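You operate a simulated robot arm through the tools that you are given. There is no shell and no other tool.

Carry out the task below with a simulated robot arm. There is one attempt and no reset: what you move stays moved.

## Task
Scour the burnt patch off the pan with soap, then stand it on the rack.
Fine: use the green scourer and put it back. What is to be rubbed or washed off counts as gone when no trace of it is left.

The check looks at the end state, three seconds after you hand in, the way a careful person would. Anything else that was tipped, shoved, dropped, spilled or broken makes it a failure.

## Robot
A 6-joint arm with a three-finger gripper, fixed in place. Base frame: the origin is on the floor under the middle of its stand, x ahead of it, y to its left, z up; the work surface is at about z = 850. Readings come in mm, rad, newtons and seconds.
It reaches about 1213 mm from its shoulder. Its first joint turns from -2.897 to 2.897 rad. Payload 4.89 kg.
Tool frame: the origin (TCP) lies between the finger pads and is the grasp point; the fingertips stand 30 mm ahead of it; z points along the fingers, y is the line along which they close. The gripper opens to 164 mm; its body begins 125 mm behind the TCP.
Orientation is told as [roll, pitch, yaw] about the base's x, y, z axes, in that order, counted from this pose: with the fingers straight down and closing along the base's y, the tool's x points along the base's -x, its y along +y and its z along -z.

## Interface
- The arm moves only by the tool send_rows. Its argument "motion" is one flat list of numbers, 7 for each row, row after row: the closure, from 0 (fully open) to 1 (shut), then the shift along the tool's x, y, z in m, then the turn, a rotation vector about the tool's x, y, z in degrees. In form: [fingers, tx, ty, tz, rx, ry, rz, fingers, tx, ty, tz, rx, ry, rz, ...]. A call has 1 to 20 rows; each row is the pose to reach, as a shift and turn from the pose commanded when the call began, along the tool's axes at that moment. Each row takes 0.2 s and may step no farther than 50 mm and 0.15 rad from the row before; otherwise, or with a gripper value out of range, the whole call is refused. A pose out of reach is approached as far as the arm can. The call stops where the force on the tool passes 50 N (or 10 N more than at its start, if that is more) or the arm is blocked; 0.2 s more then pass. Each finger travels about 108 mm/s and halts on what it meets, pressing with about 41 N; the grip force reading is that of the motor and also rises with nothing between the fingers. The clock runs only during rows and for 0.2 s after the last one: add rows that repeat a pose to give the fingers time. The reply holds the time, the measured pose of the TCP, the force on the tool along the base axes, the opening and the grip force, in the units named above and with some noise, with the torque about the TCP (base axes, N m) and any sound that the robot's microphone picked up.
- Cameras (640 x 400 px; columns grow to the right, rows downward): "scene" is fixed at [48.8, -649.3, 1553.8]; the picture's right is [0.61, -0.80, 0.00], its down [-0.41, -0.31, -0.86] and it looks along [0.68, 0.52, -0.51] (base axes); focal length 360 px, centre (320, 200). "wrist" rides on the gripper at [76, -2, -152] in the tool frame; the picture's right is [0.02, 1.00, 0.00], its down [-0.88, 0.02, -0.47] and it looks along [-0.47, 0.01, 0.88] (tool axes); focal length 247 px, centre (320, 200). There is no depth. A picture from a camera that has moved, and an enlarged one, comes with that camera's place and axes in the base frame and with its lens.
- snapshot(camera): a new picture of that camera. The clock stands still meanwhile.
- raise_lower(by): moves the trunk up (or, below 0, down) by that many mm; the arm rides with it, the base frame stays. It gives what a move gives, with no picture.
- zoom(camera, box): a new picture of the part [left, top, right, bottom] of that camera's present view, enlarged. The clock stands still meanwhile.
- hand_in(): hands the job in; it is judged then, once.

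Places have to be worked out from the pictures, the camera data and where the tool is seen. Open the gripper and draw the arm clear of the work before you hand the job in, unless the task says otherwise.

The tools are called after "Emit:" as a command line: name --argument value ..., lists and objects as JSON in quotes. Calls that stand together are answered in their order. send_rows: Moves the arm, as the interface text tells. Its arguments: {"type":"object","properties":{"motion":{"type":"array","items":{"type":"number"}}},"required":["motion"]} The other tools are called the same way: raise_lower (by) moves the trunk up or down; snapshot (camera) takes a picture; zoom (camera, box) takes an enlarged picture of a part of a camera's view; hand_in () hands the job in.

At the start:

```text
t: 0.0
position: [677.8, -211.3, 1187.8]
ee_rot: [-0.001, 0.0, 0.001]
force: [-0.6, -0.3, 0.2]
moment: [-0.04, 0.03, 0.0]
width: 164.1
finger_force: 0.1
trunk travel left (down, up): [-175.0, 215.0]
```

scene: 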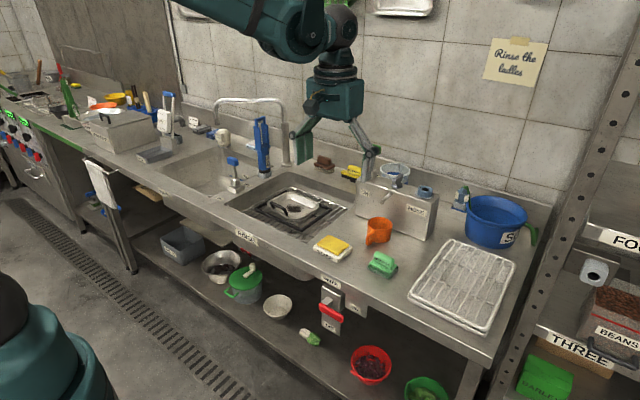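
wrist: 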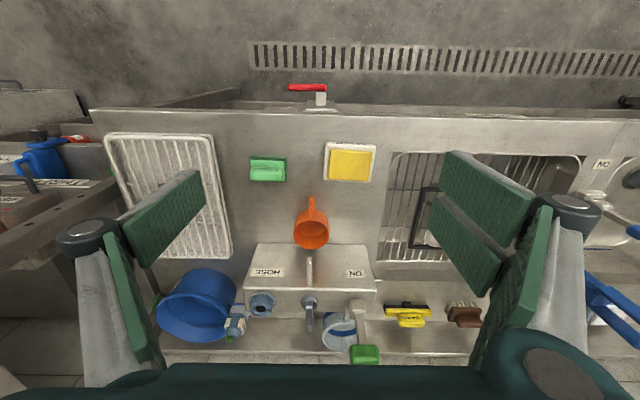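

I start by looking closer at the work area: the pan in the sink, the scourer, soap, and rack.

Emit:
zoom --camera "scene" --box '[220, 160, 380, 260]'

Emit:
zoom --camera "scene" --box '[300, 140, 460, 240]'

Emit:
zoom --camera "scene" --box '[300, 220, 460, 320]'

Emit:
zoom --camera "scene" --box '[400, 170, 560, 270]'

Emit:
zoom --camera "scene" --box '[130, 80, 290, 180]'

Emit:
zoom --camera "wrist" --box '[220, 220, 500, 395]'

```text
4.00 times, centred on (300, 210) of scene
camera zoom: at [48.8, -649.3, 1553.8], right [0.61, -0.8, 0.0], down [-0.41, -0.31, -0.86], along [0.68, 0.52, -0.51], focal length 1439 px, centre (400, 160)
```

zoom: 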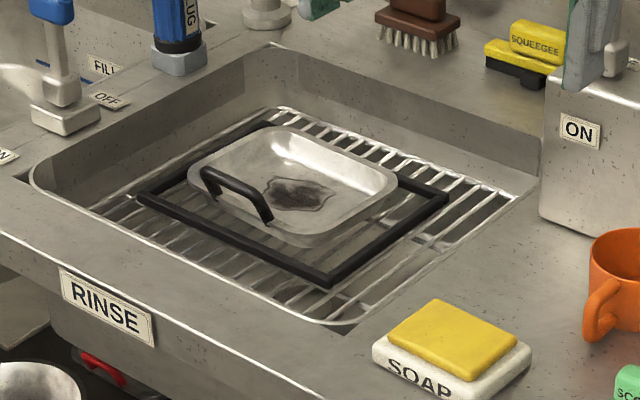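

```text
4.00 times, centred on (380, 190) of scene
camera zoom: at [48.8, -649.3, 1553.8], right [0.61, -0.8, 0.0], down [-0.41, -0.31, -0.86], along [0.68, 0.52, -0.51], focal length 1439 px, centre (80, 240)
```

zoom: 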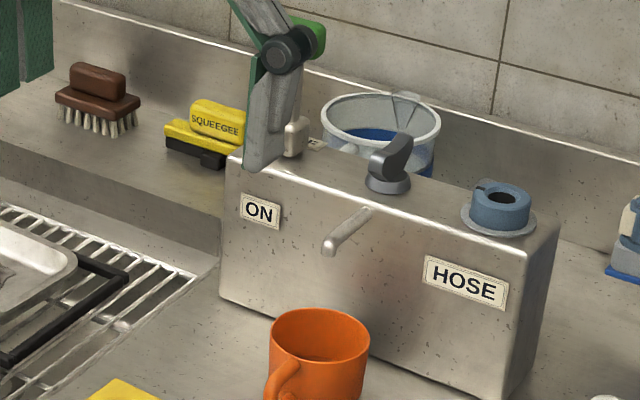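

```text
4.00 times, centred on (380, 270) of scene
camera zoom: at [48.8, -649.3, 1553.8], right [0.61, -0.8, 0.0], down [-0.41, -0.31, -0.86], along [0.68, 0.52, -0.51], focal length 1439 px, centre (80, -80)
```

zoom: 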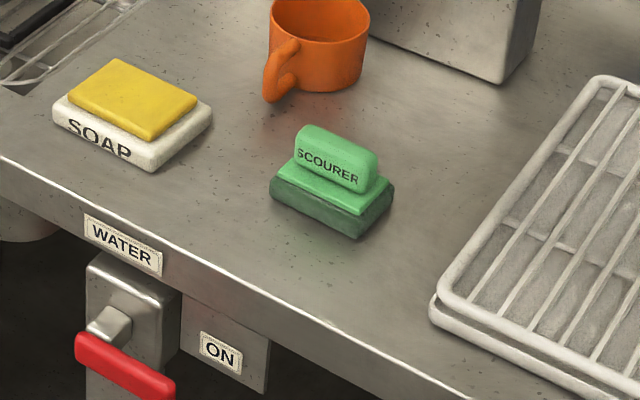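

```text
4.00 times, centred on (480, 220) of scene
camera zoom: at [48.8, -649.3, 1553.8], right [0.61, -0.8, 0.0], down [-0.41, -0.31, -0.86], along [0.68, 0.52, -0.51], focal length 1439 px, centre (-320, 120)
```

zoom: 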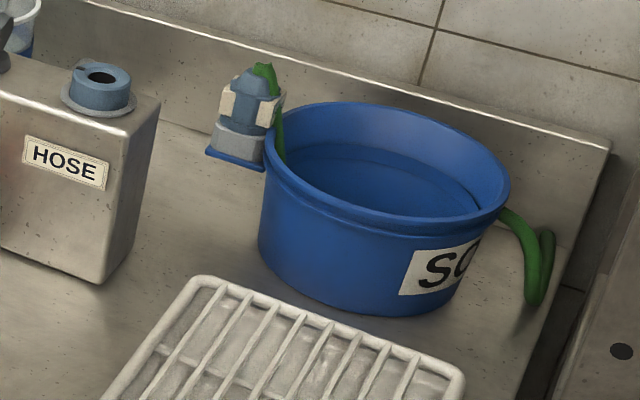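

```text
4.00 times, centred on (210, 130) of scene
camera zoom: at [48.8, -649.3, 1553.8], right [0.61, -0.8, 0.0], down [-0.41, -0.31, -0.86], along [0.68, 0.52, -0.51], focal length 1439 px, centre (760, 480)
```

zoom: 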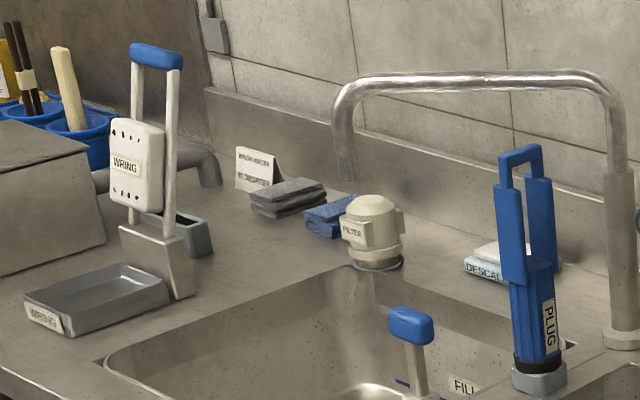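

```text
2.29 times, centred on (360, 308) of wrist
camera zoom: at [601.2, -212.2, 1340.0], right [-0.02, 1.0, 0.0], down [0.88, 0.02, 0.47], along [0.47, 0.01, -0.88], focal length 564 px, centre (229, -46)
```

zoom: 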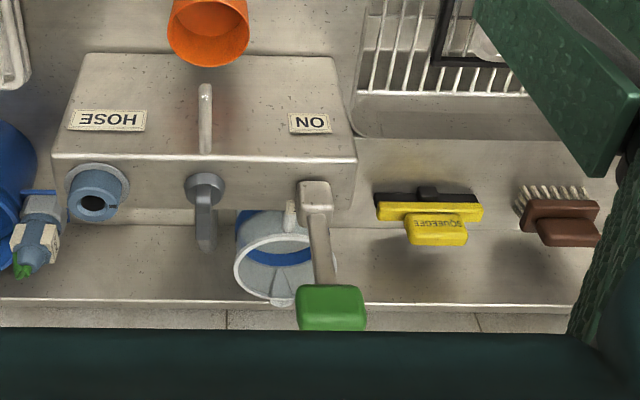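

The pan lies in the rinse sink with its burnt patch facing up. The scourer is near (770, -313). I move the arm left along y at its current height to look straight at the pan with the wrist camera.

Emit:
send_rows --motion '[0, 0, 0.049, 0, 0, 0, 0, 0, 0, 0.098, 0, 0, 0, 0, 0, 0, 0.147, 0, 0, 0, 0, 0, 0, 0.196, 0, 0, 0, 0, 0, 0, 0.245, 0, 0, 0, 0, 0, 0, 0.294, 0, 0, 0, 0, 0, 0, 0.34, 0, 0, 0, 0]'

Emit:
snapshot --camera "wrist"

Emit:
snapshot --camera "scene"

```text
t: 1.6
position: [674.4, 127.9, 1188.8]
ee_rot: [0.0, 0.0, 0.0]
force: [-0.5, -1.6, 0.5]
moment: [0.2, -0.02, 0.03]
width: 164.0
finger_force: 0.0
trunk travel left (down, up): [-175.0, 215.0]
```

```text
taken
camera wrist: at [600.4, 127.8, 1340.3], right [-0.02, 1.0, 0.0], down [0.88, 0.02, 0.47], along [0.47, 0.01, -0.88], focal length 247 px, centre (320, 200)
```

wrist: 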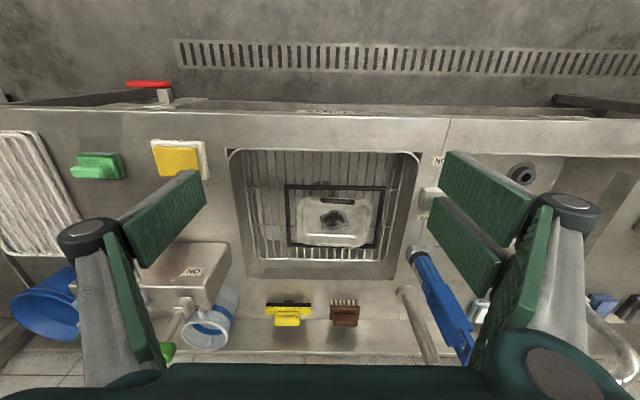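

```text
taken
```

scene: 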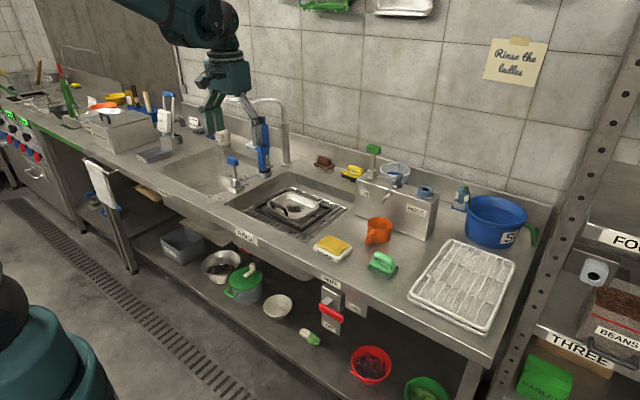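

Now I see the pan in the frame; I zoom in on it and on other relevant features.

Emit:
zoom --camera "wrist" --box '[220, 140, 430, 271]'

Emit:
zoom --camera "scene" --box '[240, 175, 350, 244]'

Emit:
zoom --camera "scene" --box '[300, 130, 460, 230]'

Emit:
zoom --camera "scene" --box '[400, 230, 540, 318]'

Emit:
zoom --camera "scene" --box '[280, 0, 480, 125]'

```text
3.05 times, centred on (325, 206) of wrist
camera zoom: at [600.4, 127.8, 1340.3], right [-0.02, 1.0, 0.0], down [0.88, 0.02, 0.47], along [0.47, 0.01, -0.88], focal length 753 px, centre (305, 183)
```

zoom: 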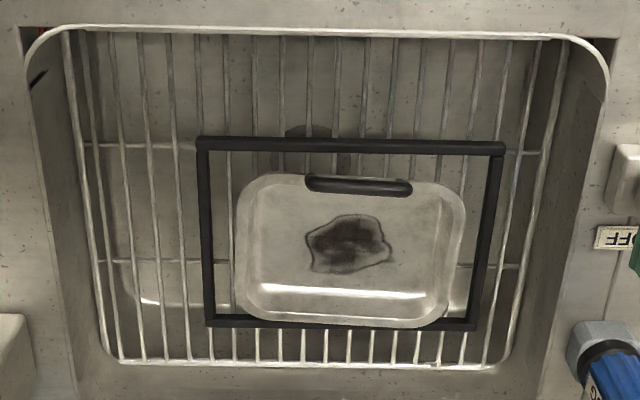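

```text
5.80 times, centred on (295, 210) of scene
camera zoom: at [48.8, -649.3, 1553.8], right [0.61, -0.8, 0.0], down [-0.41, -0.31, -0.86], along [0.68, 0.52, -0.51], focal length 2086 px, centre (465, 145)
```

zoom: 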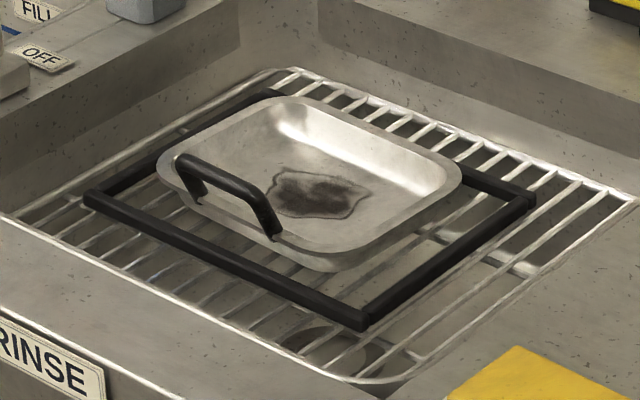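

```text
4.00 times, centred on (380, 180) of scene
camera zoom: at [48.8, -649.3, 1553.8], right [0.61, -0.8, 0.0], down [-0.41, -0.31, -0.86], along [0.68, 0.52, -0.51], focal length 1439 px, centre (80, 280)
```

zoom: 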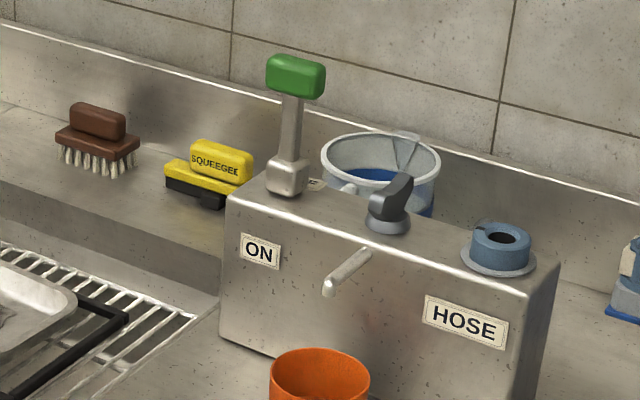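

```text
4.55 times, centred on (470, 274) of scene
camera zoom: at [48.8, -649.3, 1553.8], right [0.61, -0.8, 0.0], down [-0.41, -0.31, -0.86], along [0.68, 0.52, -0.51], focal length 1636 px, centre (-362, -136)
```

zoom: 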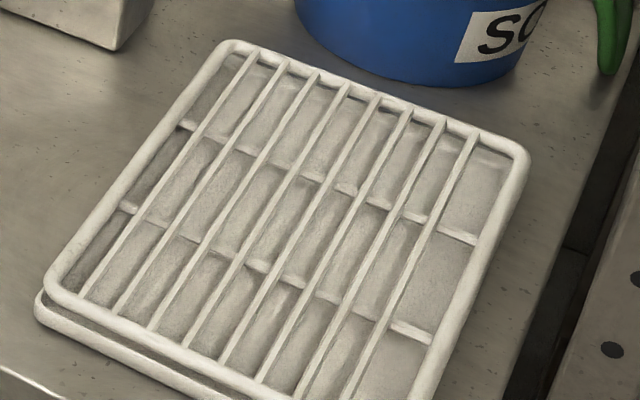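

```text
3.20 times, centred on (380, 62) of scene
camera zoom: at [48.8, -649.3, 1553.8], right [0.61, -0.8, 0.0], down [-0.41, -0.31, -0.86], along [0.68, 0.52, -0.51], focal length 1151 px, centre (128, 640)
```

zoom: 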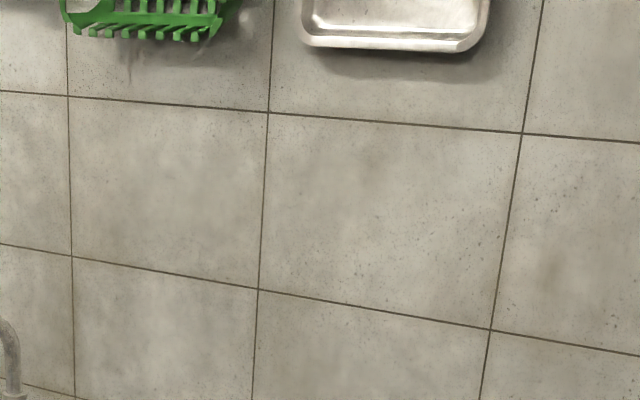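

The patch works out at about (955, 172, 788), roughly 74 x 60 mm, and the pan sits inside a black frame. I go over to the scourer now. On the way I turn the tool by -90° so that the fingers will close along x, across the scourer's handle.

Emit:
send_rows --motion '[0, -0.008, -0.044, 0.01, 0, 0, -7.5, 0, -0.016, -0.088, 0.02, 0, 0, -15, 0, -0.024, -0.132, 0.03, 0, 0, -22.5, 0, -0.032, -0.176, 0.04, 0, 0, -30, 0, -0.04, -0.22, 0.05, 0, 0, -37.5, 0, -0.048, -0.264, 0.06, 0, 0, -45, 0, -0.056, -0.308, 0.07, 0, 0, -52.5, 0, -0.064, -0.352, 0.08, 0, 0, -60, 0, -0.072, -0.396, 0.09, 0, 0, -67.5, 0, -0.08, -0.44, 0.1, 0, 0, -75, 0, -0.088, -0.484, 0.11, 0, 0, -82.5, 0, -0.096, -0.528, 0.12, 0, 0, -90]'

Emit:
snapshot --camera "wrist"

Emit:
snapshot --camera "scene"

```text
t: 4.2
position: [773.3, -398.8, 1068.0]
ee_rot: [0.001, 0.0, 1.572]
force: [-0.7, 1.9, 0.5]
moment: [-0.28, -0.13, 0.0]
width: 164.2
finger_force: 0.0
trunk travel left (down, up): [-175.0, 215.0]
```

```text
taken
camera wrist: at [775.3, -474.2, 1221.0], right [-1.0, -0.02, 0.0], down [-0.02, 0.88, 0.47], along [-0.01, 0.47, -0.88], focal length 247 px, centre (320, 200)
```

wrist: 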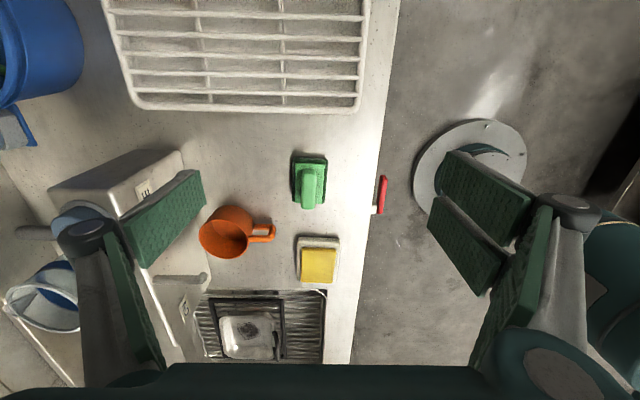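

```text
taken
```

scene: 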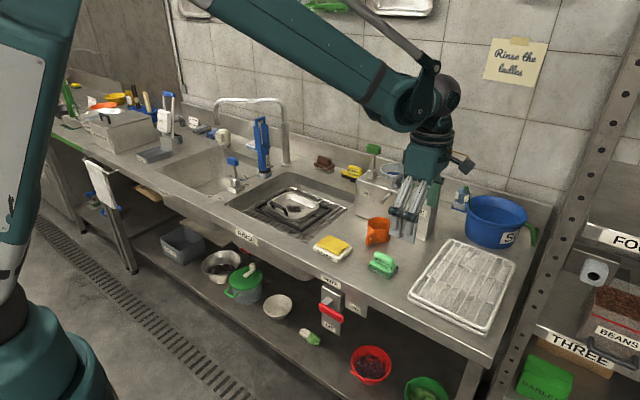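

Emit:
zoom --camera "wrist" --box '[250, 140, 378, 220]'

Emit:
zoom --camera "wrist" --box '[256, 220, 384, 300]'

Emit:
zoom --camera "scene" --box '[350, 240, 414, 280]'

Emit:
zoom --camera "scene" --box '[301, 226, 365, 266]'

```text
5.00 times, centred on (314, 180) of wrist
camera zoom: at [775.3, -474.2, 1221.0], right [-1.0, -0.02, 0.0], down [-0.02, 0.88, 0.47], along [-0.01, 0.47, -0.88], focal length 1235 px, centre (350, 300)
```

zoom: 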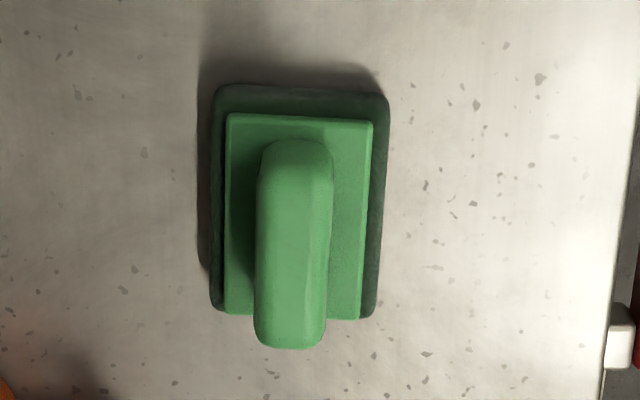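

```text
5.00 times, centred on (320, 260) of wrist
camera zoom: at [775.3, -474.2, 1221.0], right [-1.0, -0.02, 0.0], down [-0.02, 0.88, 0.47], along [-0.01, 0.47, -0.88], focal length 1235 px, centre (320, -100)
```

zoom: 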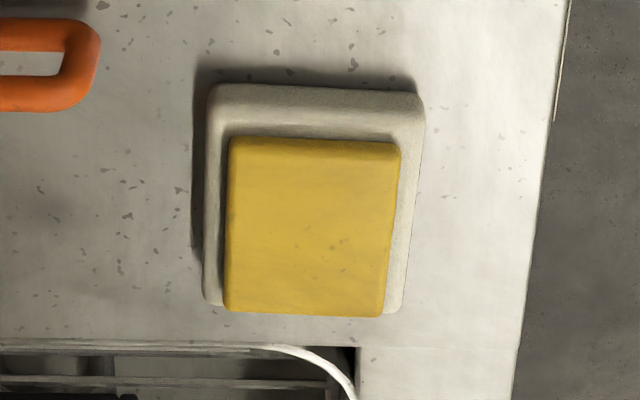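

```text
10.00 times, centred on (382, 260) of scene
camera zoom: at [48.8, -649.3, 1553.8], right [0.61, -0.8, 0.0], down [-0.41, -0.31, -0.86], along [0.68, 0.52, -0.51], focal length 3598 px, centre (-300, -400)
```

zoom: 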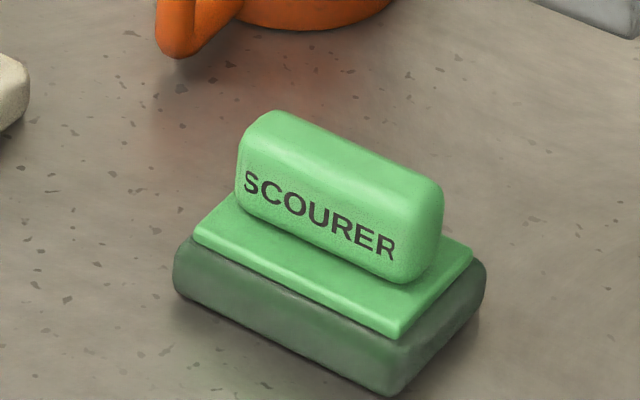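

```text
10.00 times, centred on (333, 246) of scene
camera zoom: at [48.8, -649.3, 1553.8], right [0.61, -0.8, 0.0], down [-0.41, -0.31, -0.86], along [0.68, 0.52, -0.51], focal length 3598 px, centre (190, -260)
```

zoom: 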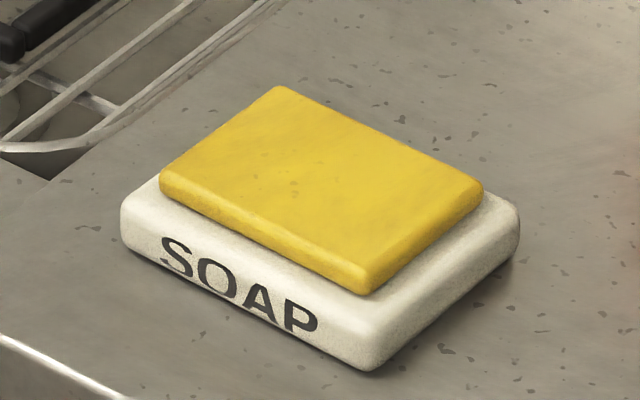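

The scourer is centred near (788, -318). Its handle is about 22 mm wide, tops out near z 900, and lies along y. I half-close the fingers to keep clear of the orange cup and move above the scourer for a check.

Emit:
send_rows --motion '[0.3, -0.02, -0.004, 0.0, 0, 0, 0, 0.55, -0.045, -0.009, 0.03, 0, 0, 0, 0.6, -0.07, -0.0145, 0.06, 0, 0, 0, 0.6, -0.081, -0.0145, 0.1, 0, 0, 0, 0.6, -0.081, -0.0145, 0.1, 0, 0, 0]'

Emit:
snapshot --camera "wrist"

Emit:
zoom --camera "scene" --box '[320, 160, 480, 260]'

```text
t: 5.4
position: [787.3, -317.2, 967.1]
ee_rot: [0.0, -0.001, 1.57]
force: [0.7, -0.9, -0.3]
moment: [-0.01, -0.01, 0.02]
width: 65.4
finger_force: 0.1
trunk travel left (down, up): [-175.0, 215.0]
```

```text
taken
camera wrist: at [789.8, -393.5, 1119.5], right [-1.0, -0.02, 0.0], down [-0.02, 0.88, 0.47], along [-0.01, 0.47, -0.88], focal length 247 px, centre (320, 200)
```

wrist: 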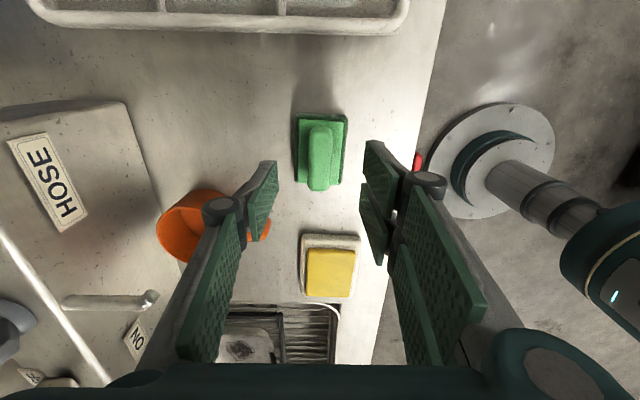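

```text
4.00 times, centred on (400, 210) of scene
camera zoom: at [48.8, -649.3, 1553.8], right [0.61, -0.8, 0.0], down [-0.41, -0.31, -0.86], along [0.68, 0.52, -0.51], focal length 1439 px, centre (0, 160)
```

zoom: 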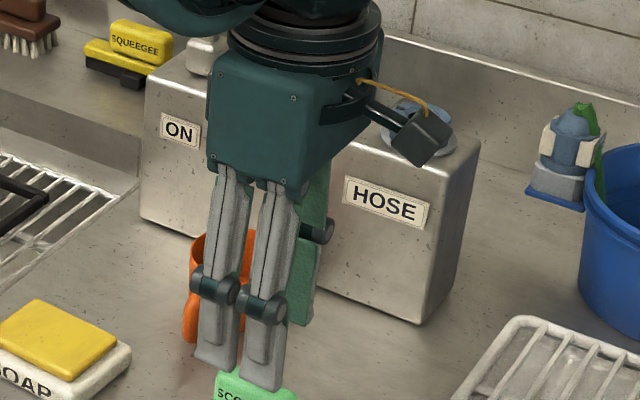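

Aligned in x (handle centre ≈ 788) and slightly off in y. I descend to TCP z ≈ 908 so the fingertips come just above the plate of the scourer.

Emit:
send_rows --motion '[0.6, 0.004, -0.0005, 0.02, 0, 0, 0, 0.6, 0.004, -0.0005, 0.04, 0, 0, 0, 0.6, 0.004, -0.0005, 0.052, 0, 0, 0, 0.6, 0.004, -0.0005, 0.059, 0, 0, 0]'

Emit:
snapshot --camera "wrist"

Emit:
zoom --camera "scene" --box '[330, 200, 458, 280]'

```text
t: 6.4
position: [787.7, -323.8, 908.3]
ee_rot: [0.0, 0.0, 1.57]
force: [-0.1, -0.5, -0.1]
moment: [-0.01, -0.01, -0.02]
width: 65.7
finger_force: 0.2
trunk travel left (down, up): [-175.0, 215.0]
```

```text
taken
camera wrist: at [790.1, -398.5, 1060.5], right [-1.0, -0.02, 0.0], down [-0.02, 0.88, 0.47], along [-0.01, 0.47, -0.88], focal length 247 px, centre (320, 200)
```

wrist: 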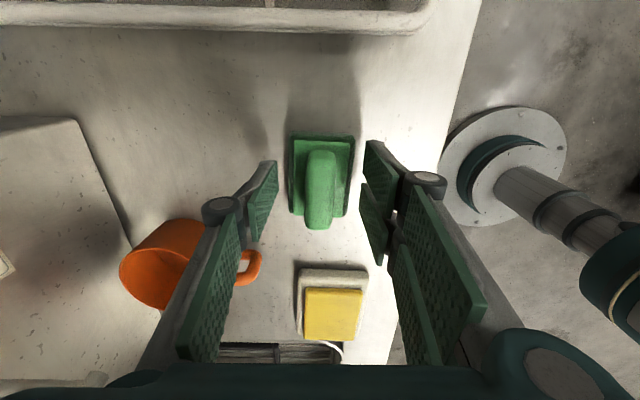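

```text
5.00 times, centred on (394, 240) of scene
camera zoom: at [48.8, -649.3, 1553.8], right [0.61, -0.8, 0.0], down [-0.41, -0.31, -0.86], along [0.68, 0.52, -0.51], focal length 1799 px, centre (-50, 0)
```

zoom: 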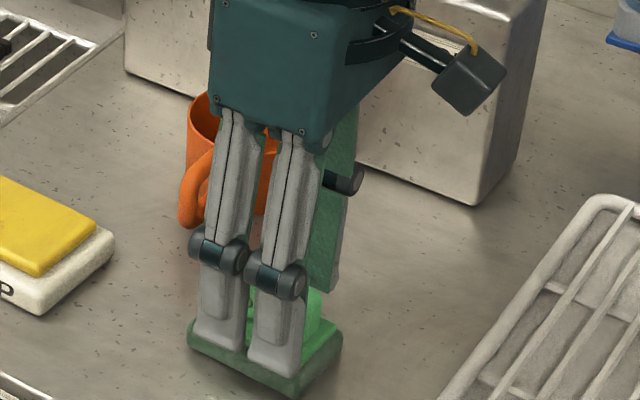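

The fingertips sit either side of the handle with no contact yet. I close on it.

Emit:
send_rows --motion '[0.7, 0, 0, 0, 0, 0, 0, 0.8, 0, 0, 0, 0, 0, 0, 0.9, 0, 0, 0, 0, 0, 0, 1, 0, 0, 0, 0, 0, 0, 1, 0, 0, 0, 0, 0, 0]'

Emit:
snapshot --camera "wrist"

Emit:
zoom --camera "scene" --box '[330, 200, 458, 280]'

```text
t: 7.6
position: [787.3, -322.9, 907.9]
ee_rot: [0.001, 0.001, 1.573]
force: [0.0, -0.5, -0.4]
moment: [-0.04, -0.02, -0.03]
width: 21.2
finger_force: 40.8
trunk travel left (down, up): [-175.0, 215.0]
```

```text
taken
camera wrist: at [790.0, -398.4, 1060.6], right [-1.0, -0.02, 0.0], down [-0.02, 0.88, 0.47], along [-0.01, 0.47, -0.88], focal length 247 px, centre (320, 200)
```

wrist: 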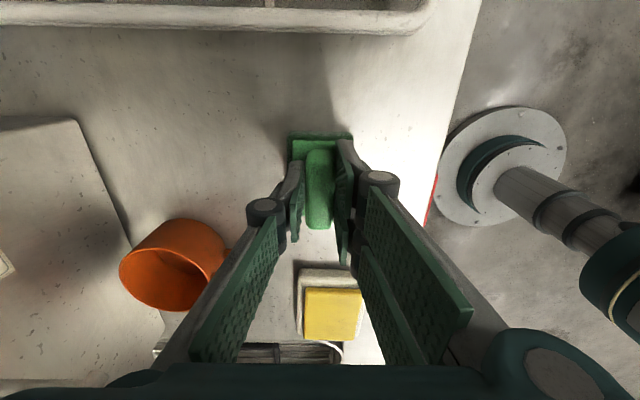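

```text
5.00 times, centred on (394, 240) of scene
camera zoom: at [48.8, -649.3, 1553.8], right [0.61, -0.8, 0.0], down [-0.41, -0.31, -0.86], along [0.68, 0.52, -0.51], focal length 1799 px, centre (-50, 0)
```

zoom: 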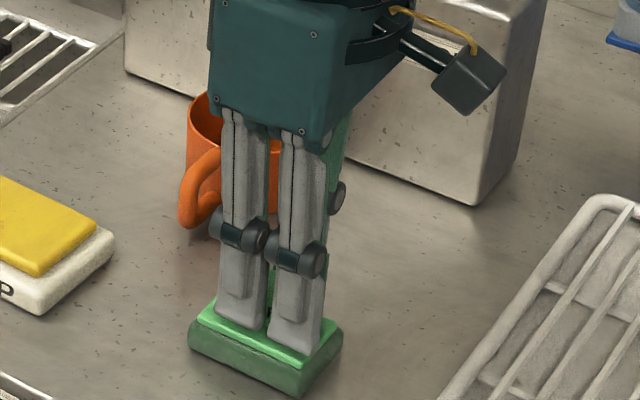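

Firm grip (21 mm, 41 N). I lift the scourer, carry it over to the soap at about (772, -154), and stop just above it.

Emit:
send_rows --motion '[1, 0, 0, -0.03, 0, 0, 0, 1, 0, 0, -0.065, 0, 0, 0, 1, -0.045, 0.004, -0.065, 0, 0, 0, 1, -0.09, 0.008, -0.065, 0, 0, 0, 1, -0.135, 0.012, -0.065, 0, 0, 0, 1, -0.163, 0.0155, -0.065, 0, 0, 0, 1, -0.163, 0.0155, -0.045, 0, 0, 0, 1, -0.163, 0.0155, -0.035, 0, 0, 0]'

Emit:
snapshot --camera "wrist"

Emit:
zoom --camera "scene" --box '[280, 190, 408, 270]'

```text
t: 9.4
position: [773.3, -159.5, 944.4]
ee_rot: [0.0, 0.0, 1.57]
force: [-0.7, -0.2, 0.2]
moment: [-0.07, -0.1, 0.03]
width: 21.1
finger_force: 41.0
trunk travel left (down, up): [-175.0, 215.0]
```

```text
taken
camera wrist: at [774.5, -234.8, 1096.8], right [-1.0, -0.02, 0.0], down [-0.02, 0.88, 0.47], along [-0.01, 0.47, -0.88], focal length 247 px, centre (320, 200)
```

wrist: 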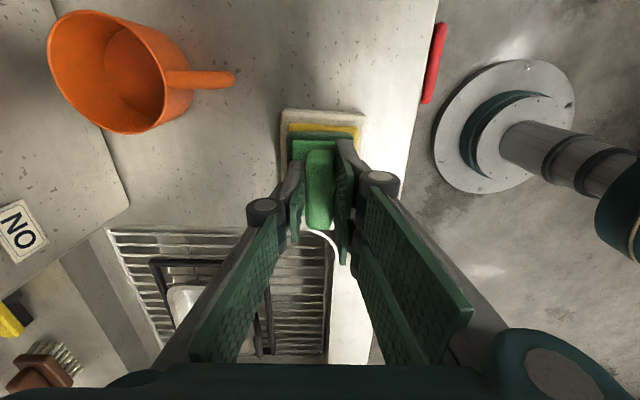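

```text
5.00 times, centred on (344, 230) of scene
camera zoom: at [48.8, -649.3, 1553.8], right [0.61, -0.8, 0.0], down [-0.41, -0.31, -0.86], along [0.68, 0.52, -0.51], focal length 1799 px, centre (200, 50)
```

zoom: 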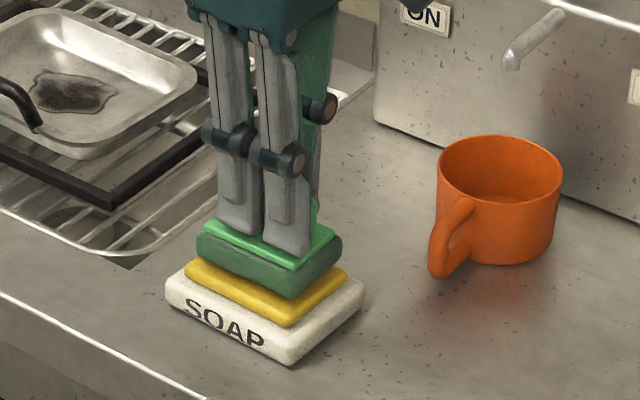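

The scourer is centred over the soap with a gap of about 10–15 mm. I lower it in small steps, checking the force for contact.

Emit:
send_rows --motion '[1, 0, 0, 0.003, 0, 0, 0, 1, 0, 0, 0.006, 0, 0, 0, 1, 0, 0, 0.008, 0, 0, 0]'

```text
t: 10.2
position: [771.8, -159.2, 939.0]
ee_rot: [-0.002, 0.001, 1.57]
force: [8.4, 1.0, 37.5]
moment: [0.16, -0.21, -0.03]
width: 21.1
finger_force: 41.2
trunk travel left (down, up): [-175.0, 215.0]
```

Contact came earlier than I'd estimated, with 37 N at z ≈ 939. I back off to a lighter pressure and look.

Emit:
send_rows --motion '[1, 0, 0, -0.0025, 0, 0, 0, 1, 0, 0, -0.0025, 0, 0, 0]'

Emit:
zoom --camera "scene" --box '[280, 190, 408, 270]'

```text
t: 10.8
position: [771.4, -159.5, 938.3]
ee_rot: [0.0, 0.001, 1.571]
force: [0.0, 1.8, 5.2]
moment: [0.0, 0.09, 0.0]
width: 21.4
finger_force: 40.6
trunk travel left (down, up): [-175.0, 215.0]
```

```text
5.00 times, centred on (344, 230) of scene
camera zoom: at [48.8, -649.3, 1553.8], right [0.61, -0.8, 0.0], down [-0.41, -0.31, -0.86], along [0.68, 0.52, -0.51], focal length 1799 px, centre (200, 50)
```

zoom: 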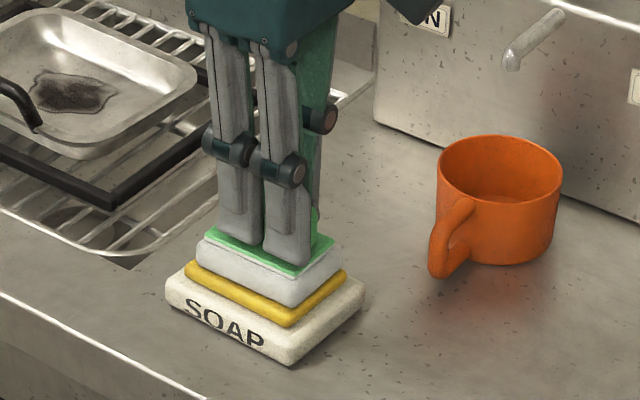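

The scourer turned white with soap, and the soap and dish stayed put. I lift, carry it along y first and then in over the burnt patch, stopping about 40 mm above the pan floor.

Emit:
send_rows --motion '[1, 0, 0, -0.03, 0, 0, 0, 1, 0, 0, -0.06, 0, 0, 0, 1, -0.047, 0, -0.06, 0, 0, 0, 1, -0.094, 0, -0.06, 0, 0, 0, 1, -0.141, 0, -0.06, 0, 0, 0, 1, -0.188, -0.015, -0.06, 0, 0, 0, 1, -0.235, -0.03, -0.06, 0, 0, 0, 1, -0.28, -0.05, -0.06, 0, 0, 0, 1, -0.31, -0.088, -0.06, 0, 0, 0, 1, -0.326, -0.134, -0.06, 0, 0, 0, 1, -0.326, -0.183, -0.06, 0, 0, 0, 1, -0.326, -0.183, -0.02, 0, 0, 0, 1, -0.326, -0.183, 0.02, 0, 0, 0, 1, -0.326, -0.183, 0.045, 0, 0, 0, 1, -0.326, -0.183, 0.045, 0, 0, 0]'

Emit:
snapshot --camera "wrist"

Emit:
zoom --camera "scene" --box '[230, 160, 358, 240]'

```text
t: 14.0
position: [954.7, 166.6, 892.7]
ee_rot: [0.001, 0.002, 1.571]
force: [0.0, -1.0, -1.4]
moment: [-0.01, 0.06, 0.03]
width: 21.1
finger_force: 41.3
trunk travel left (down, up): [-175.0, 215.0]
```

```text
taken
camera wrist: at [957.2, 90.8, 1044.0], right [-1.0, -0.02, 0.0], down [-0.02, 0.88, 0.47], along [-0.01, 0.47, -0.88], focal length 247 px, centre (320, 200)
```

wrist: 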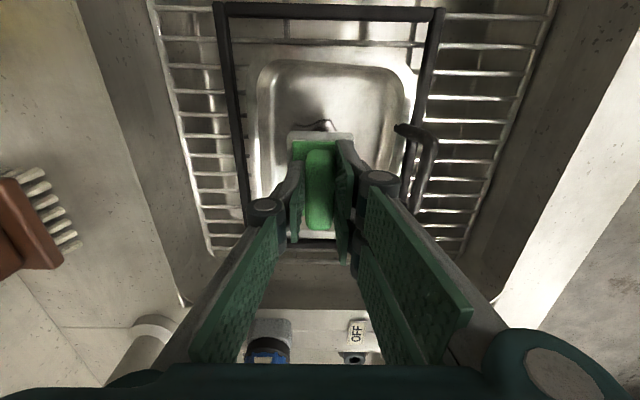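

```text
5.00 times, centred on (294, 200) of scene
camera zoom: at [48.8, -649.3, 1553.8], right [0.61, -0.8, 0.0], down [-0.41, -0.31, -0.86], along [0.68, 0.52, -0.51], focal length 1799 px, centre (450, 200)
```

zoom: 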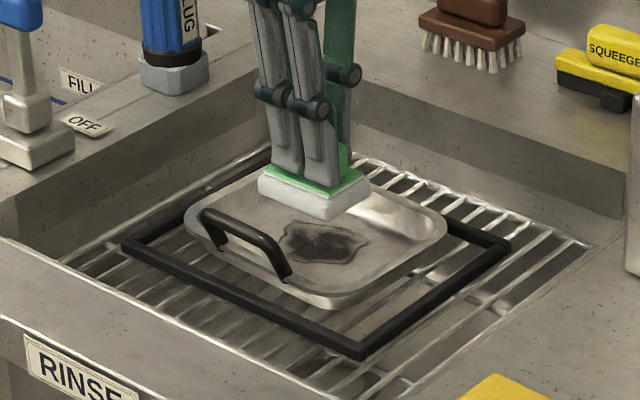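

The scourer is over the patch and clear of the handle. I descend towards contact, expected near z ≈ 847.

Emit:
send_rows --motion '[1, 0, 0, 0.015, 0, 0, 0, 1, 0, 0, 0.027, 0, 0, 0, 1, 0, 0, 0.033, 0, 0, 0, 1, 0, 0, 0.036, 0, 0, 0]'

Emit:
zoom --camera "scene" --box '[230, 160, 358, 240]'

```text
t: 15.0
position: [955.5, 166.9, 857.1]
ee_rot: [0.0, 0.001, 1.572]
force: [1.0, 1.0, -1.0]
moment: [-0.01, 0.04, -0.02]
width: 21.1
finger_force: 40.9
trunk travel left (down, up): [-175.0, 215.0]
```

```text
5.00 times, centred on (294, 200) of scene
camera zoom: at [48.8, -649.3, 1553.8], right [0.61, -0.8, 0.0], down [-0.41, -0.31, -0.86], along [0.68, 0.52, -0.51], focal length 1799 px, centre (450, 200)
```

zoom: 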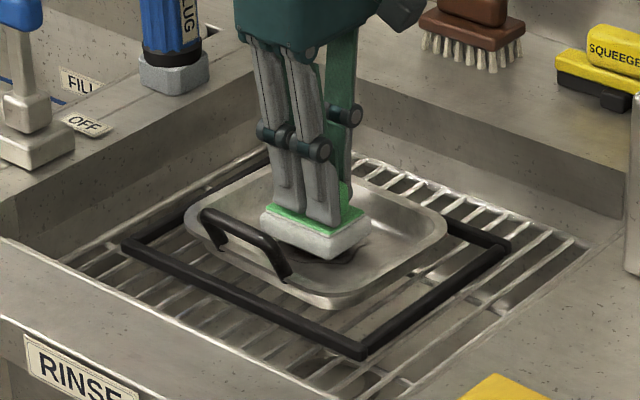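

No contact yet; a small gap remains. I continue down a few millimetres at a time.

Emit:
send_rows --motion '[1, 0, 0, 0.002, 0, 0, 0, 1, 0, 0, 0.004, 0, 0, 0, 1, 0, 0, 0.005, 0, 0, 0]'

```text
t: 15.8
position: [956.2, 166.5, 852.5]
ee_rot: [0.0, 0.002, 1.571]
force: [0.1, -0.5, -0.9]
moment: [0.01, 0.01, 0.01]
width: 21.3
finger_force: 41.1
trunk travel left (down, up): [-175.0, 215.0]
```

No contact yet, so 2 mm more.

Emit:
send_rows --motion '[1, 0, 0, 0.001, 0, 0, 0, 1, 0, 0, 0.002, 0, 0, 0]'

```text
t: 16.4
position: [955.9, 167.2, 850.4]
ee_rot: [-0.001, 0.0, 1.571]
force: [-0.8, 0.3, -0.2]
moment: [0.01, -0.01, 0.01]
width: 20.8
finger_force: 40.8
trunk travel left (down, up): [-175.0, 215.0]
```

Still free; 2 mm more.

Emit:
send_rows --motion '[1, 0, 0, 0.001, 0, 0, 0, 1, 0, 0, 0.002, 0, 0, 0]'

```text
t: 17.0
position: [955.9, 166.7, 849.0]
ee_rot: [0.001, -0.001, 1.572]
force: [0.4, 0.1, -0.8]
moment: [0.0, 0.0, 0.02]
width: 21.0
finger_force: 40.5
trunk travel left (down, up): [-175.0, 215.0]
```

Still no force; another 2 mm.

Emit:
send_rows --motion '[1, 0, 0, 0.001, 0, 0, 0, 1, 0, 0, 0.002, 0, 0, 0]'

```text
t: 17.6
position: [954.9, 165.6, 846.3]
ee_rot: [0.0, -0.001, 1.571]
force: [1.9, 0.9, 8.2]
moment: [-0.03, -0.01, -0.01]
width: 21.1
finger_force: 40.7
trunk travel left (down, up): [-175.0, 215.0]
```

Contact with the pan floor at z ≈ 846.5 with 8 N. I make a first set of gentle strokes along y and x, then check the pan hasn't slid and the patch is fading.

Emit:
send_rows --motion '[1, 0.01, 0, 0, 0, 0, 0, 1, 0.018, 0, 0, 0, 0, 0, 1, 0.005, 0, 0, 0, 0, 0, 1, -0.01, 0, 0, 0, 0, 0, 1, -0.018, 0, 0, 0, 0, 0, 1, -0.005, 0, 0, 0, 0, 0, 1, 0.01, 0, 0, 0, 0, 0, 1, 0, 0.008, 0, 0, 0, 0, 1, 0, 0.012, 0, 0, 0, 0, 1, 0, 0, 0, 0, 0, 0, 1, 0, -0.012, 0, 0, 0, 0, 1, 0, 0, 0, 0, 0, 0]'

Emit:
zoom --camera "scene" --box '[230, 160, 358, 240]'

Emit:
snapshot --camera "wrist"

```text
t: 20.2
position: [955.1, 166.8, 846.7]
ee_rot: [-0.001, 0.0, 1.571]
force: [5.8, -0.3, 14.0]
moment: [0.02, -0.18, -0.01]
width: 21.2
finger_force: 41.0
trunk travel left (down, up): [-175.0, 215.0]
```

```text
5.00 times, centred on (294, 200) of scene
camera zoom: at [48.8, -649.3, 1553.8], right [0.61, -0.8, 0.0], down [-0.41, -0.31, -0.86], along [0.68, 0.52, -0.51], focal length 1799 px, centre (450, 200)
```

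zoom: 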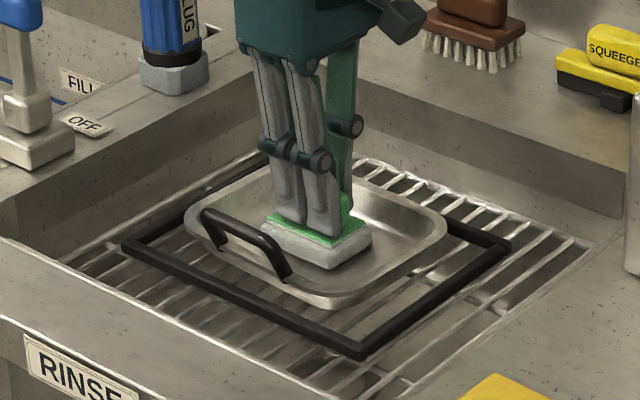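

```text
taken
camera wrist: at [957.8, 91.2, 999.0], right [-1.0, -0.02, 0.0], down [-0.02, 0.88, 0.47], along [-0.01, 0.47, -0.88], focal length 247 px, centre (320, 200)
```

wrist: 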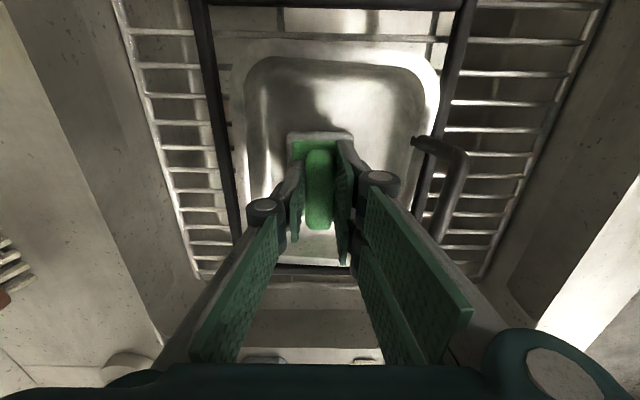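

The pan stayed in place. I continue scouring with a wider set of overlapping strokes at the same pressure.

Emit:
send_rows --motion '[1, 0.012, 0.006, 0, 0, 0, 0, 1, 0.024, 0.012, 0, 0, 0, 0, 1, 0.008, 0.014, 0, 0, 0, 0, 1, -0.008, 0.014, 0, 0, 0, 0, 1, -0.024, 0.012, 0, 0, 0, 0, 1, -0.024, 0.004, 0, 0, 0, 0, 1, -0.008, 0.003, 0, 0, 0, 0, 1, 0.008, 0.003, 0, 0, 0, 0, 1, 0.024, 0.003, 0, 0, 0, 0, 1, 0.024, -0.006, 0, 0, 0, 0, 1, 0.008, -0.006, 0, 0, 0, 0, 1, -0.008, -0.006, 0, 0, 0, 0, 1, -0.024, -0.006, 0, 0, 0, 0, 1, -0.024, -0.014, 0, 0, 0, 0, 1, -0.008, -0.014, 0, 0, 0, 0, 1, 0.008, -0.014, 0, 0, 0, 0, 1, 0.024, -0.014, 0, 0, 0, 0, 1, 0.012, -0.008, 0, 0, 0, 0, 1, 0, 0, 0, 0, 0, 0]'

Emit:
zoom --camera "scene" --box '[230, 160, 358, 240]'

```text
t: 24.2
position: [956.3, 166.8, 846.7]
ee_rot: [0.002, -0.001, 1.571]
force: [1.5, 0.7, 9.0]
moment: [-0.06, -0.04, 0.04]
width: 20.9
finger_force: 41.4
trunk travel left (down, up): [-175.0, 215.0]
```

```text
5.00 times, centred on (294, 200) of scene
camera zoom: at [48.8, -649.3, 1553.8], right [0.61, -0.8, 0.0], down [-0.41, -0.31, -0.86], along [0.68, 0.52, -0.51], focal length 1799 px, centre (450, 200)
```

zoom: 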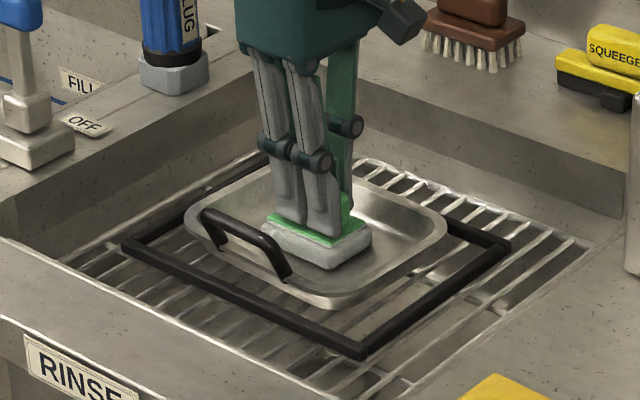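

I raise the scourer to inspect the floor of the pan.

Emit:
send_rows --motion '[1, 0, 0, -0.03, 0, 0, 0, 1, 0, 0, -0.07, 0, 0, 0, 1, 0, 0, -0.11, 0, 0, 0, 1, 0.04, 0, -0.13, 0, 0, 0, 1, 0.08, 0, -0.14, 0, 0, 0]'

Emit:
zoom --camera "scene" --box '[250, 170, 346, 230]'

Emit:
snapshot --camera "wrist"

```text
t: 25.4
position: [955.8, 88.4, 986.5]
ee_rot: [-0.001, -0.001, 1.571]
force: [0.0, 1.9, -0.5]
moment: [-0.28, -0.04, -0.03]
width: 21.1
finger_force: 40.8
trunk travel left (down, up): [-175.0, 215.0]
```

```text
6.67 times, centred on (298, 200) of scene
camera zoom: at [48.8, -649.3, 1553.8], right [0.61, -0.8, 0.0], down [-0.41, -0.31, -0.86], along [0.68, 0.52, -0.51], focal length 2399 px, centre (467, 200)
```

zoom: 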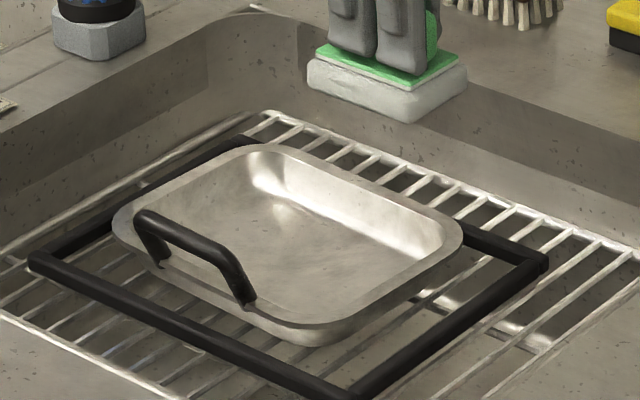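

```text
taken
camera wrist: at [957.7, 12.2, 1139.2], right [-1.0, -0.02, 0.0], down [-0.02, 0.88, 0.47], along [-0.01, 0.47, -0.88], focal length 247 px, centre (320, 200)
```

wrist: 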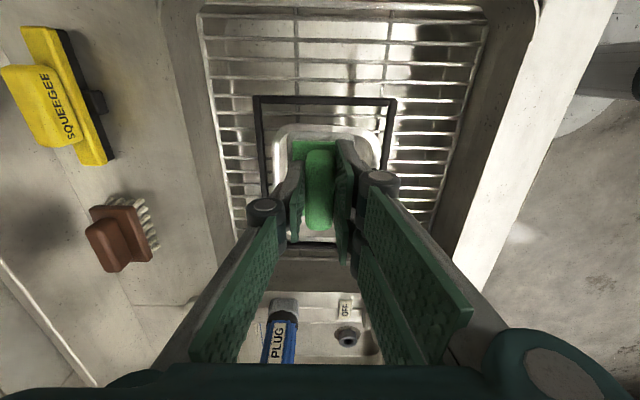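

From the scene camera no patch is visible. I move the wrist camera aside for an unobstructed close look at the pan floor.

Emit:
send_rows --motion '[1, 0.007, 0.044, -0.009, 0, 0, 0, 1, 0.014, 0.088, -0.018, 0, 0, 0, 1, 0.021, 0.132, -0.027, 0, 0, 0, 1, 0.028, 0.176, -0.034, 0, 0, 0, 1, 0.028, 0.176, -0.034, 0, 0, 0]'

Emit:
zoom --camera "wrist" --box '[150, 140, 278, 220]'

Emit:
snapshot --camera "wrist"

Emit:
zoom --camera "scene" --box '[262, 180, 326, 220]'

```text
t: 26.6
position: [779.6, 59.1, 1020.9]
ee_rot: [0.0, 0.0, 1.57]
force: [-0.3, -1.0, -0.2]
moment: [0.03, -0.13, 0.01]
width: 20.9
finger_force: 41.7
trunk travel left (down, up): [-175.0, 215.0]
```

```text
5.00 times, centred on (214, 180) of wrist
camera zoom: at [781.1, -17.1, 1173.4], right [-1.0, -0.02, 0.0], down [-0.02, 0.88, 0.47], along [-0.01, 0.47, -0.88], focal length 1235 px, centre (850, 300)
```

zoom: 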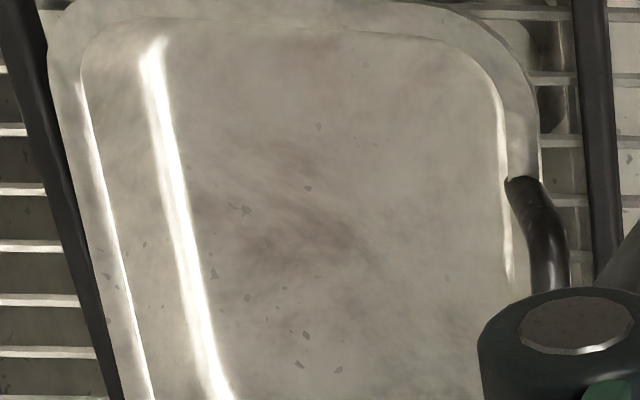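

```text
taken
camera wrist: at [781.1, -17.1, 1173.4], right [-1.0, -0.02, 0.0], down [-0.02, 0.88, 0.47], along [-0.01, 0.47, -0.88], focal length 247 px, centre (320, 200)
```

wrist: 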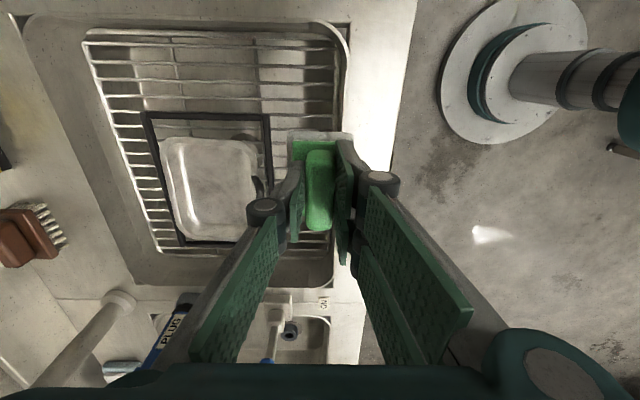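

```text
10.00 times, centred on (294, 200) of scene
camera zoom: at [48.8, -649.3, 1553.8], right [0.61, -0.8, 0.0], down [-0.41, -0.31, -0.86], along [0.68, 0.52, -0.51], focal length 3598 px, centre (580, 200)
```

zoom: 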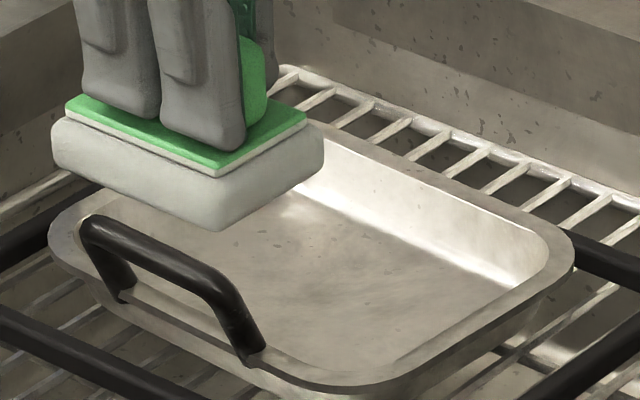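

The patch is essentially gone, but there's a faint darker tint near (960, 160) that could be residue. The scourer is still soapy, so I go back down and scour some more to be sure.

Emit:
send_rows --motion '[1, -0.007, -0.044, 0.009, 0, 0, 0, 1, -0.014, -0.088, 0.018, 0, 0, 0, 1, -0.021, -0.132, 0.027, 0, 0, 0, 1, -0.028, -0.176, 0.034, 0, 0, 0, 1, -0.068, -0.176, 0.044, 0, 0, 0, 1, -0.108, -0.176, 0.064, 0, 0, 0, 1, -0.108, -0.176, 0.104, 0, 0, 0, 1, -0.108, -0.176, 0.144, 0, 0, 0, 1, -0.108, -0.176, 0.162, 0, 0, 0, 1, -0.108, -0.176, 0.171, 0, 0, 0, 1, -0.108, -0.176, 0.1745, 0, 0, 0]'

```text
t: 29.0
position: [956.2, 166.3, 846.8]
ee_rot: [-0.001, 0.001, 1.571]
force: [3.9, 1.4, 14.5]
moment: [0.07, -0.11, -0.03]
width: 21.1
finger_force: 40.7
trunk travel left (down, up): [-175.0, 215.0]
```

Back in contact at 14.5 N. I scour with a dense pattern over the whole patch area.

Emit:
send_rows --motion '[1, 0.014, 0.006, 0, 0, 0, 0, 1, 0.028, 0.012, 0, 0, 0, 0, 1, 0.01, 0.014, 0, 0, 0, 0, 1, -0.01, 0.014, 0, 0, 0, 0, 1, -0.028, 0.012, 0, 0, 0, 0, 1, -0.024, 0.004, 0, 0, 0, 0, 1, -0.008, 0.003, 0, 0, 0, 0, 1, 0.012, 0.003, 0, 0, 0, 0, 1, 0.028, 0.003, 0, 0, 0, 0, 1, 0.024, -0.006, 0, 0, 0, 0, 1, 0.008, -0.006, 0, 0, 0, 0, 1, -0.012, -0.006, 0, 0, 0, 0, 1, -0.028, -0.006, 0, 0, 0, 0, 1, -0.024, -0.014, 0, 0, 0, 0, 1, -0.008, -0.016, 0, 0, 0, 0, 1, 0.012, -0.016, 0, 0, 0, 0, 1, 0.028, -0.014, 0, 0, 0, 0, 1, 0.014, -0.008, 0, 0, 0, 0, 1, 0, 0, 0, 0, 0, 0]'

Emit:
send_rows --motion '[1, 0.006, 0.012, 0, 0, 0, 0, 1, 0.014, 0.014, 0, 0, 0, 0, 1, 0.014, 0, 0, 0, 0, 0, 1, 0.014, -0.016, 0, 0, 0, 0, 1, 0.006, -0.016, 0, 0, 0, 0, 1, 0.005, 0, 0, 0, 0, 0, 1, 0.004, 0.014, 0, 0, 0, 0, 1, -0.004, 0.014, 0, 0, 0, 0, 1, -0.004, 0, 0, 0, 0, 0, 1, -0.006, -0.016, 0, 0, 0, 0, 1, -0.016, -0.016, 0, 0, 0, 0, 1, -0.016, 0, 0, 0, 0, 0, 1, -0.016, 0.014, 0, 0, 0, 0, 1, -0.026, 0.012, 0, 0, 0, 0, 1, -0.026, 0, 0, 0, 0, 0, 1, -0.026, -0.014, 0, 0, 0, 0, 1, -0.012, -0.008, 0, 0, 0, 0, 1, 0, 0, 0, 0, 0, 0]'

Emit:
zoom --camera "scene" --box '[230, 160, 358, 240]'

```text
t: 33.0
position: [955.8, 168.7, 847.0]
ee_rot: [0.001, -0.001, 1.57]
force: [0.7, 0.9, 5.4]
moment: [-0.02, -0.04, 0.0]
width: 21.1
finger_force: 40.7
trunk travel left (down, up): [-175.0, 215.0]
```

```text
t: 36.8
position: [956.5, 165.7, 846.1]
ee_rot: [0.0, 0.0, 1.57]
force: [1.3, -0.4, 8.6]
moment: [0.03, -0.08, 0.0]
width: 21.1
finger_force: 41.4
trunk travel left (down, up): [-175.0, 215.0]
```

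```text
5.00 times, centred on (294, 200) of scene
camera zoom: at [48.8, -649.3, 1553.8], right [0.61, -0.8, 0.0], down [-0.41, -0.31, -0.86], along [0.68, 0.52, -0.51], focal length 1799 px, centre (450, 200)
```

zoom: 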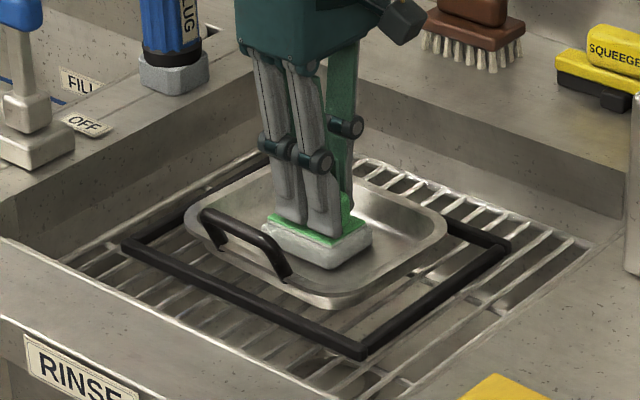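

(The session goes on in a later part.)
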